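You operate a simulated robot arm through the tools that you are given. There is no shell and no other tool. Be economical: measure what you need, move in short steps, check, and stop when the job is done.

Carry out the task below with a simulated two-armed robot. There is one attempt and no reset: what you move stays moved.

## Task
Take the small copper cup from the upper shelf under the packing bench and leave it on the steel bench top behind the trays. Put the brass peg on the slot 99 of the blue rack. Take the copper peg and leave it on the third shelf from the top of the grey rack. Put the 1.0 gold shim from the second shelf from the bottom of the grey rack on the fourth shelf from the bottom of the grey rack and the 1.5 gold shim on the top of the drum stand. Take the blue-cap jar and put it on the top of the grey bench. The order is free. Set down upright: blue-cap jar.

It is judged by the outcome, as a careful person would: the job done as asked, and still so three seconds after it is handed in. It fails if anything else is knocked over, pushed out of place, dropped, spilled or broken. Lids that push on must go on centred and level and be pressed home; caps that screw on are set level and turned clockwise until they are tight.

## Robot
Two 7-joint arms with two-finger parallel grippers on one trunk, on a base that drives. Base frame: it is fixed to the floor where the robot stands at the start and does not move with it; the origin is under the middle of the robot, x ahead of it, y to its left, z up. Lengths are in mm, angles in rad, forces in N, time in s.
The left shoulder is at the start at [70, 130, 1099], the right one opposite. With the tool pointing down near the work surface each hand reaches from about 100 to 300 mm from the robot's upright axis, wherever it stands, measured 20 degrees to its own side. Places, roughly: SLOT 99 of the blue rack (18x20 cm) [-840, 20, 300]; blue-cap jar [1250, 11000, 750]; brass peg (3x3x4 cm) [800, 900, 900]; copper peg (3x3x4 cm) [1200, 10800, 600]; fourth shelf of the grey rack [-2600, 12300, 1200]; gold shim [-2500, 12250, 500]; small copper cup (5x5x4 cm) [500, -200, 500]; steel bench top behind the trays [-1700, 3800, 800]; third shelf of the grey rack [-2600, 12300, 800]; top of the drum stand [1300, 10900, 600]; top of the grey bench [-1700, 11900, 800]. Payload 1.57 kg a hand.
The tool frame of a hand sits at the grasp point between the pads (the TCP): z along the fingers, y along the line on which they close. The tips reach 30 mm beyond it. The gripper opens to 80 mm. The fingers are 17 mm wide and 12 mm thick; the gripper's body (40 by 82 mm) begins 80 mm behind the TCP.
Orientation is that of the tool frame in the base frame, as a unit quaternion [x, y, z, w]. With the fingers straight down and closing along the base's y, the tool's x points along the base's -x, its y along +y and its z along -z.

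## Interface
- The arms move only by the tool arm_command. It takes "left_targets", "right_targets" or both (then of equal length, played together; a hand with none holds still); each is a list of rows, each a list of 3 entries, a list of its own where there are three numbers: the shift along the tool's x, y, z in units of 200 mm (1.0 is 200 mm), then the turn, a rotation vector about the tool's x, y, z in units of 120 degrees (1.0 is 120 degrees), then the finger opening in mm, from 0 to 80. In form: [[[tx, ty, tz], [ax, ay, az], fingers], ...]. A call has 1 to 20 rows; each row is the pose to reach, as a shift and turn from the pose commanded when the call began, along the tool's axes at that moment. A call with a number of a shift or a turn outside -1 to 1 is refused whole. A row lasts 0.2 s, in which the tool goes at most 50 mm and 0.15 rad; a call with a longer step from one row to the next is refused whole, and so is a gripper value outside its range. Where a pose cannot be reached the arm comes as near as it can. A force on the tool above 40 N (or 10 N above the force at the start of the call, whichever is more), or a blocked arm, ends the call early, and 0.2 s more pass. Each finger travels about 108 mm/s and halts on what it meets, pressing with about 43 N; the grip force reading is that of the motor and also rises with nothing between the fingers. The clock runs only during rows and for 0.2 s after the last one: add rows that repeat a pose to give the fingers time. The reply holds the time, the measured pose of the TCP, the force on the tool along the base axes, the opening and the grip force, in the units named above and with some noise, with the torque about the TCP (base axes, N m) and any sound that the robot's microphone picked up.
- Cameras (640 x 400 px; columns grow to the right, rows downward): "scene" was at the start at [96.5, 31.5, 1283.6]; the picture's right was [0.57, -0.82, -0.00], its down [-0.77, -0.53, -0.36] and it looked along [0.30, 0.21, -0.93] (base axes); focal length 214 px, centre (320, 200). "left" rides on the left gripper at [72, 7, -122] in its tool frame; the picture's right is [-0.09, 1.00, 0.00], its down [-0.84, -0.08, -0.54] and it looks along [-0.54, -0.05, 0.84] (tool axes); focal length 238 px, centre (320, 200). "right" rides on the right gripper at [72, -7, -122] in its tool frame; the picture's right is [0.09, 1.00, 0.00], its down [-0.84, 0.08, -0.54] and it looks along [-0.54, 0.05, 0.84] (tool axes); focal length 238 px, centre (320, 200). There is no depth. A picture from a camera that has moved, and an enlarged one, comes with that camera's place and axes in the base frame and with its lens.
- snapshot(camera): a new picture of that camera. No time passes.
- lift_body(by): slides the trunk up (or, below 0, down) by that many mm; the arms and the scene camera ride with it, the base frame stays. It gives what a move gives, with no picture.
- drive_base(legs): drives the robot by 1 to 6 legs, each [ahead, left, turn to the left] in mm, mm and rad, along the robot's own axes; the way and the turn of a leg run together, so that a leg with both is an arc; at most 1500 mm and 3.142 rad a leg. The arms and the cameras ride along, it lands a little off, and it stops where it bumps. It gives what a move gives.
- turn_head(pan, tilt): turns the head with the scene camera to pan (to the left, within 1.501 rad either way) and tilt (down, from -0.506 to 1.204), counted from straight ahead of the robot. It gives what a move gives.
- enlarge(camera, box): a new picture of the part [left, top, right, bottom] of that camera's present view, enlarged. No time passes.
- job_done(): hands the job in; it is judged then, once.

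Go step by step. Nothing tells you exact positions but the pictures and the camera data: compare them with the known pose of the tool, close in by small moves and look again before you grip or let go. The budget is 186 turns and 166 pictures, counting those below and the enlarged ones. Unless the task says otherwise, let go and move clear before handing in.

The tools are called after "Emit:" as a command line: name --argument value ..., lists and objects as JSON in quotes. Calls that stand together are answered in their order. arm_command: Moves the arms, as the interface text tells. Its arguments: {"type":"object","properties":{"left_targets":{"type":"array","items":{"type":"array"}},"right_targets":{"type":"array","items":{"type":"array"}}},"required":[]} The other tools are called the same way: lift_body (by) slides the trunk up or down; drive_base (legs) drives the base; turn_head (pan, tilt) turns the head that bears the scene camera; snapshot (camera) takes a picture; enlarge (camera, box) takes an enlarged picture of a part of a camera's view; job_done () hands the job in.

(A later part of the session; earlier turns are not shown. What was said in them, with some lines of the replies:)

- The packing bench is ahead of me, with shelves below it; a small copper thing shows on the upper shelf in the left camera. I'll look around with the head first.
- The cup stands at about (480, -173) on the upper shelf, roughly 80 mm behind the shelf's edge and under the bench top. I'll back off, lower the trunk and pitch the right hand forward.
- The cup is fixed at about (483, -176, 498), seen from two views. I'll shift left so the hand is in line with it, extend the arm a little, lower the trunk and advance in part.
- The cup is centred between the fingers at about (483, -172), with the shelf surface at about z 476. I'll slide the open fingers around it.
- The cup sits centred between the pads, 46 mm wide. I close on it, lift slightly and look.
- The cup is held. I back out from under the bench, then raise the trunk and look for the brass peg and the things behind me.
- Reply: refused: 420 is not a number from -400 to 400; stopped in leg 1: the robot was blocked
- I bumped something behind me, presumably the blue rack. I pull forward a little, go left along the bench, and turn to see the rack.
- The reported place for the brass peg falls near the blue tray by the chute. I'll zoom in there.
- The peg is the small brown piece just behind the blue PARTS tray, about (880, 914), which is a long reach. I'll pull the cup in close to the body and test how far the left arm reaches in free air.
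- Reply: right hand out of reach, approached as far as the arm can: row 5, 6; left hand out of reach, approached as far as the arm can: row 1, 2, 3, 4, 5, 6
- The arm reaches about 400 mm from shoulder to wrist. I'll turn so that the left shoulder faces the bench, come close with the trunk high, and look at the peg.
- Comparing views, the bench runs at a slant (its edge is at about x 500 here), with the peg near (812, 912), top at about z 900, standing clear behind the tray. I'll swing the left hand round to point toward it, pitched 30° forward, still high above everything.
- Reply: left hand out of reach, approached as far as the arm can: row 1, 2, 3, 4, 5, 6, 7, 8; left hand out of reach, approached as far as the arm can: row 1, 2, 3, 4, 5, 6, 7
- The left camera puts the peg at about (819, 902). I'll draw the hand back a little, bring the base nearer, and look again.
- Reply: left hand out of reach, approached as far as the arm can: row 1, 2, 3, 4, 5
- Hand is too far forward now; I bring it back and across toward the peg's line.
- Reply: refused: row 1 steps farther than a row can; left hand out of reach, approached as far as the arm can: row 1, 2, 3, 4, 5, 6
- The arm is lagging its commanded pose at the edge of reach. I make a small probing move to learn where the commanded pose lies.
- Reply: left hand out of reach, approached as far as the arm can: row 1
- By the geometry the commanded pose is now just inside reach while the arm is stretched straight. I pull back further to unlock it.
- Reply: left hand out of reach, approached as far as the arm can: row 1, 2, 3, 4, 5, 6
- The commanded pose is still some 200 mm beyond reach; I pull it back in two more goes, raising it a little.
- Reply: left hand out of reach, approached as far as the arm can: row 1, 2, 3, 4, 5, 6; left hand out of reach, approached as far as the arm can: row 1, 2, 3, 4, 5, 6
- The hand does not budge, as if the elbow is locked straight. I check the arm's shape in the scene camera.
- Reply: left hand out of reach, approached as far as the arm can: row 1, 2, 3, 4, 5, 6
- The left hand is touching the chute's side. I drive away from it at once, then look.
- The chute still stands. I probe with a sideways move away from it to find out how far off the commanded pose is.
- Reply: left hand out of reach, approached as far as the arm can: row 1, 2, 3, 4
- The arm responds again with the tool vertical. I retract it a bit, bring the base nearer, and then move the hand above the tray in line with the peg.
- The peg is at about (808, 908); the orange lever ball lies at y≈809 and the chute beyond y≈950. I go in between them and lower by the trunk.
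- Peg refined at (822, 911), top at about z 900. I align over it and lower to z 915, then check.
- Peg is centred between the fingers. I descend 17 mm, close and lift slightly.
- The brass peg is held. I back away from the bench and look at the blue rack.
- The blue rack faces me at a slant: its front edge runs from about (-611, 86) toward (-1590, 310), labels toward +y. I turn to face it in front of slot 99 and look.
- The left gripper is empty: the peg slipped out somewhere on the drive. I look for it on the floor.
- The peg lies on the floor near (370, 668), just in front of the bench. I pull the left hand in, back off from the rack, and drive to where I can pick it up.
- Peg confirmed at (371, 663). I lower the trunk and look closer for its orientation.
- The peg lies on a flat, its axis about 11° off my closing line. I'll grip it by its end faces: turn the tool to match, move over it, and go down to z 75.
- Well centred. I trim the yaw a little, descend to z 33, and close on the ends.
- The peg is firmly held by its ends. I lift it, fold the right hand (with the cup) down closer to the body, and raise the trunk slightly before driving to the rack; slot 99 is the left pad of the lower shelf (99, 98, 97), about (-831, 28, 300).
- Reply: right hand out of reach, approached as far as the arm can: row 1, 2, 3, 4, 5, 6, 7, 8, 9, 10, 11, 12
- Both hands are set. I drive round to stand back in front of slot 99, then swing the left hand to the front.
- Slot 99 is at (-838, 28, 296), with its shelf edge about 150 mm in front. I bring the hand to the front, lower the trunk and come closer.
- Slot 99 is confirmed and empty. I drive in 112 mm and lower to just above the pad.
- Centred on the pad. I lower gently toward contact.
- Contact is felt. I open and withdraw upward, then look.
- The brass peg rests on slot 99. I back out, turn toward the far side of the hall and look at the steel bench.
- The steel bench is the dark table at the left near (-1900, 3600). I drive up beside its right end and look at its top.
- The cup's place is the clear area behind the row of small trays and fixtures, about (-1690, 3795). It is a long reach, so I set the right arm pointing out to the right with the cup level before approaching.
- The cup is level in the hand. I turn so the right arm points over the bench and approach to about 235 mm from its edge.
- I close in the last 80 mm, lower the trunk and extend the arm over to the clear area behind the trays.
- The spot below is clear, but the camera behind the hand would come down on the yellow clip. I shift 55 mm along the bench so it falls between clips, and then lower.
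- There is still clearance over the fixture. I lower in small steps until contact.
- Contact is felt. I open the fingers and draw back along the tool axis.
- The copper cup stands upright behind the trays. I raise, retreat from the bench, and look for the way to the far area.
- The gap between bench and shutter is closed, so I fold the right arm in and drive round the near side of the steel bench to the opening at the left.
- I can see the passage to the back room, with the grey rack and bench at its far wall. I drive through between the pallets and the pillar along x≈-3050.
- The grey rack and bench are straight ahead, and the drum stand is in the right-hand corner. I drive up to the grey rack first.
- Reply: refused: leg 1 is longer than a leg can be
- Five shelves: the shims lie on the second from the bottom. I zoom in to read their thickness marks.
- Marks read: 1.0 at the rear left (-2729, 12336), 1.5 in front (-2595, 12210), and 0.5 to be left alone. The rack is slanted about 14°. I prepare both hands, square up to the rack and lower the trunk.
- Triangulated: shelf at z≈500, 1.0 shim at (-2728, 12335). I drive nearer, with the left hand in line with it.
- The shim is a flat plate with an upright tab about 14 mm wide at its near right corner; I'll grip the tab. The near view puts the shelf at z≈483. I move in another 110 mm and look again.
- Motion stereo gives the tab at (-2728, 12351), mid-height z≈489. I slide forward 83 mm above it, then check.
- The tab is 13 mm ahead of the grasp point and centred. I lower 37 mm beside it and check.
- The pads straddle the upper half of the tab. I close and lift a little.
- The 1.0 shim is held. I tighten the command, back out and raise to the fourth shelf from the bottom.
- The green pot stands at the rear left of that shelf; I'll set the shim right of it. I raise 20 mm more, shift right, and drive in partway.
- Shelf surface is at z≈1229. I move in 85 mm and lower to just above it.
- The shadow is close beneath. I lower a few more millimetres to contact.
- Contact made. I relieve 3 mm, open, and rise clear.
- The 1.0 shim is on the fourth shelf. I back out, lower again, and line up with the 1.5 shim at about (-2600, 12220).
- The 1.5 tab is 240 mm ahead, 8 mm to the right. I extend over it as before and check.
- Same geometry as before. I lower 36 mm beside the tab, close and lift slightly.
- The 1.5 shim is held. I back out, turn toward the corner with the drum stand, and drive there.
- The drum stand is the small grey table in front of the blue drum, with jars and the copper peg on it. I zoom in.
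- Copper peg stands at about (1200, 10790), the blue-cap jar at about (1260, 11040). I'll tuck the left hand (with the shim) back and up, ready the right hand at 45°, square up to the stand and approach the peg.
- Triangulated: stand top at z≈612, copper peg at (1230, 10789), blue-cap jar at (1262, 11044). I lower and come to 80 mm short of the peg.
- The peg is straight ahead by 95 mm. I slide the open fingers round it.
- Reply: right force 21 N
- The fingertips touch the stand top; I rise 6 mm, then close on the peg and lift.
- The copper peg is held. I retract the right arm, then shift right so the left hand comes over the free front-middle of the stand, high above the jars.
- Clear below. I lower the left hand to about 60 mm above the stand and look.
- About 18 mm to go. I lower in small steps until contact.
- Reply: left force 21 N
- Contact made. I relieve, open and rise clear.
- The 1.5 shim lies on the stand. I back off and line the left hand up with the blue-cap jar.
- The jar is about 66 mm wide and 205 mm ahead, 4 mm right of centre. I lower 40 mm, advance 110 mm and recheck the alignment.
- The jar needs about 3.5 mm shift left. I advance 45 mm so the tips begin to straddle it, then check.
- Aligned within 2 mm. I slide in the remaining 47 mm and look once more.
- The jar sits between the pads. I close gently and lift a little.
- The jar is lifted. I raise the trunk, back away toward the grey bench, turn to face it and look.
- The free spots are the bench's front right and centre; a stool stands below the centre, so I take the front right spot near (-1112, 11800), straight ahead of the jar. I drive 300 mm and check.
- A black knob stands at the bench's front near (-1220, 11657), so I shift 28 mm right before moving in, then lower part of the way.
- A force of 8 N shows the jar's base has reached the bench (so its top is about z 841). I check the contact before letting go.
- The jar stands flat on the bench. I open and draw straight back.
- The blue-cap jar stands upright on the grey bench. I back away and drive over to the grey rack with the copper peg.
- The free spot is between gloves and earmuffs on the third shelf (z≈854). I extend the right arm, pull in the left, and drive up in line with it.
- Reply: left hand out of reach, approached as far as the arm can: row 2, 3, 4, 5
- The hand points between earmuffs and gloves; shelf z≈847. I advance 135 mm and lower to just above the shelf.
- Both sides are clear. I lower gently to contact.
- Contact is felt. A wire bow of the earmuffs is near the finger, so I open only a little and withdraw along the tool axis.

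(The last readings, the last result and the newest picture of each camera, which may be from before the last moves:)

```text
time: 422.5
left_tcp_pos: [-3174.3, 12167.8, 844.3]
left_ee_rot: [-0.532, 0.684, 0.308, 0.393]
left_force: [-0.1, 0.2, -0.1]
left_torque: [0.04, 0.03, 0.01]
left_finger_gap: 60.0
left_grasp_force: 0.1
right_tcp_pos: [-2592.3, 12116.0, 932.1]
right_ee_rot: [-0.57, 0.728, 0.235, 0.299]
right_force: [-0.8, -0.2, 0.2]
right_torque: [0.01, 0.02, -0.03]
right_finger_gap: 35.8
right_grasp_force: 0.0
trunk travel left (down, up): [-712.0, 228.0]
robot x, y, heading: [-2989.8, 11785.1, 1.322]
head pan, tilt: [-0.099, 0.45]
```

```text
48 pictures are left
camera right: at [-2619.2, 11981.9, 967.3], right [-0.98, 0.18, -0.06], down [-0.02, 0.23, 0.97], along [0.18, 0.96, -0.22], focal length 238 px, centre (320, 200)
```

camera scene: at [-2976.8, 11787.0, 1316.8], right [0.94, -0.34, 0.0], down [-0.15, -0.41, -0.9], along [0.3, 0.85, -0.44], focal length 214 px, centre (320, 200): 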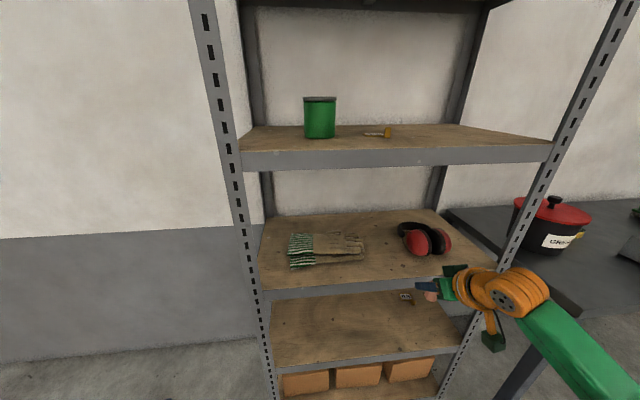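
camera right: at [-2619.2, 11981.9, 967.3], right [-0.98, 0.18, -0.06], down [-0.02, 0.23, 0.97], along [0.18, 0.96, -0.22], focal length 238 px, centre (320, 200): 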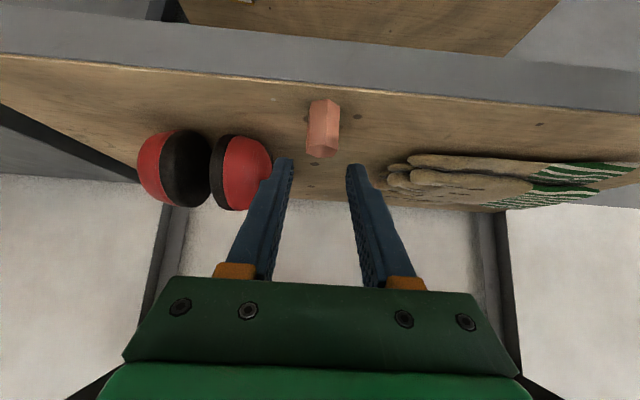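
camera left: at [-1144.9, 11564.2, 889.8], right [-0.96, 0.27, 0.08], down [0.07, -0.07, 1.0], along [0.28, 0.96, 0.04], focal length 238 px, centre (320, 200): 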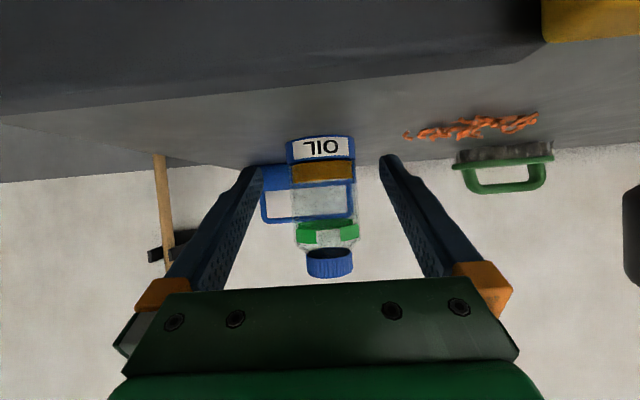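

The copper peg stands on the third shelf. I back clear and take a last look.

Emit:
drive_base --legs '[[-450, 0, 0]]'

Emit:
turn_head --pan -0.45 --tilt 0.35

Emit:
snapshot --camera "scene"

```text
time: 425.2
left_tcp_pos: [-3285.4, 11724.3, 843.7]
left_ee_rot: [-0.532, 0.683, 0.308, 0.394]
left_force: [0.0, 0.9, 0.4]
left_torque: [0.02, 0.02, 0.01]
left_finger_gap: 60.0
left_grasp_force: 0.1
right_tcp_pos: [-2703.3, 11675.9, 933.2]
right_ee_rot: [-0.571, 0.728, 0.235, 0.299]
right_force: [-0.1, 0.5, -0.1]
right_torque: [0.02, 0.03, -0.05]
right_finger_gap: 36.1
right_grasp_force: 0.1
trunk travel left (down, up): [-712.0, 228.0]
robot x, y, heading: [-3094.7, 11344.0, 1.328]
head pan, tilt: [-0.099, 0.45]
```

```text
time: 426.1
left_tcp_pos: [-3286.3, 11724.6, 844.5]
left_ee_rot: [-0.532, 0.684, 0.306, 0.394]
left_force: [-0.2, -0.5, 0.5]
left_torque: [-0.01, 0.0, -0.04]
left_finger_gap: 60.0
left_grasp_force: 0.0
right_tcp_pos: [-2701.6, 11675.6, 933.3]
right_ee_rot: [-0.571, 0.727, 0.236, 0.299]
right_force: [-0.1, -0.1, -0.3]
right_torque: [0.03, 0.02, -0.03]
right_finger_gap: 36.0
right_grasp_force: 0.1
trunk travel left (down, up): [-712.0, 228.0]
robot x, y, heading: [-3099.6, 11340.4, 1.331]
head pan, tilt: [-0.45, 0.351]
```

```text
47 pictures are left
camera scene: at [-3026.8, 11460.0, 1326.0], right [0.77, -0.64, 0.0], down [-0.22, -0.26, -0.94], along [0.6, 0.72, -0.34], focal length 214 px, centre (320, 200)
```

scene: 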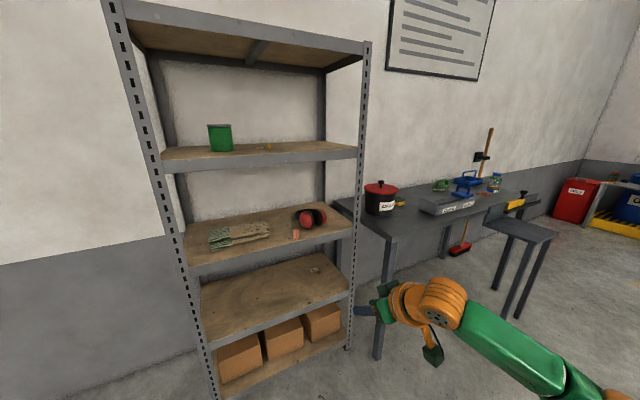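

Everything I can see from here is in place: the copper peg and the 1.0 shim on their rack shelves, and the jar upright on the grey bench. I hand in.

Emit:
job_done

```text
The job is handed in.
```

All six items are in the places you named and the job is handed in; I dropped the brass peg on the floor on the way, picked it up, and it lies on its side on slot 99.

I also bumped the blue rack once and touched the chute; both still stood when I looked.
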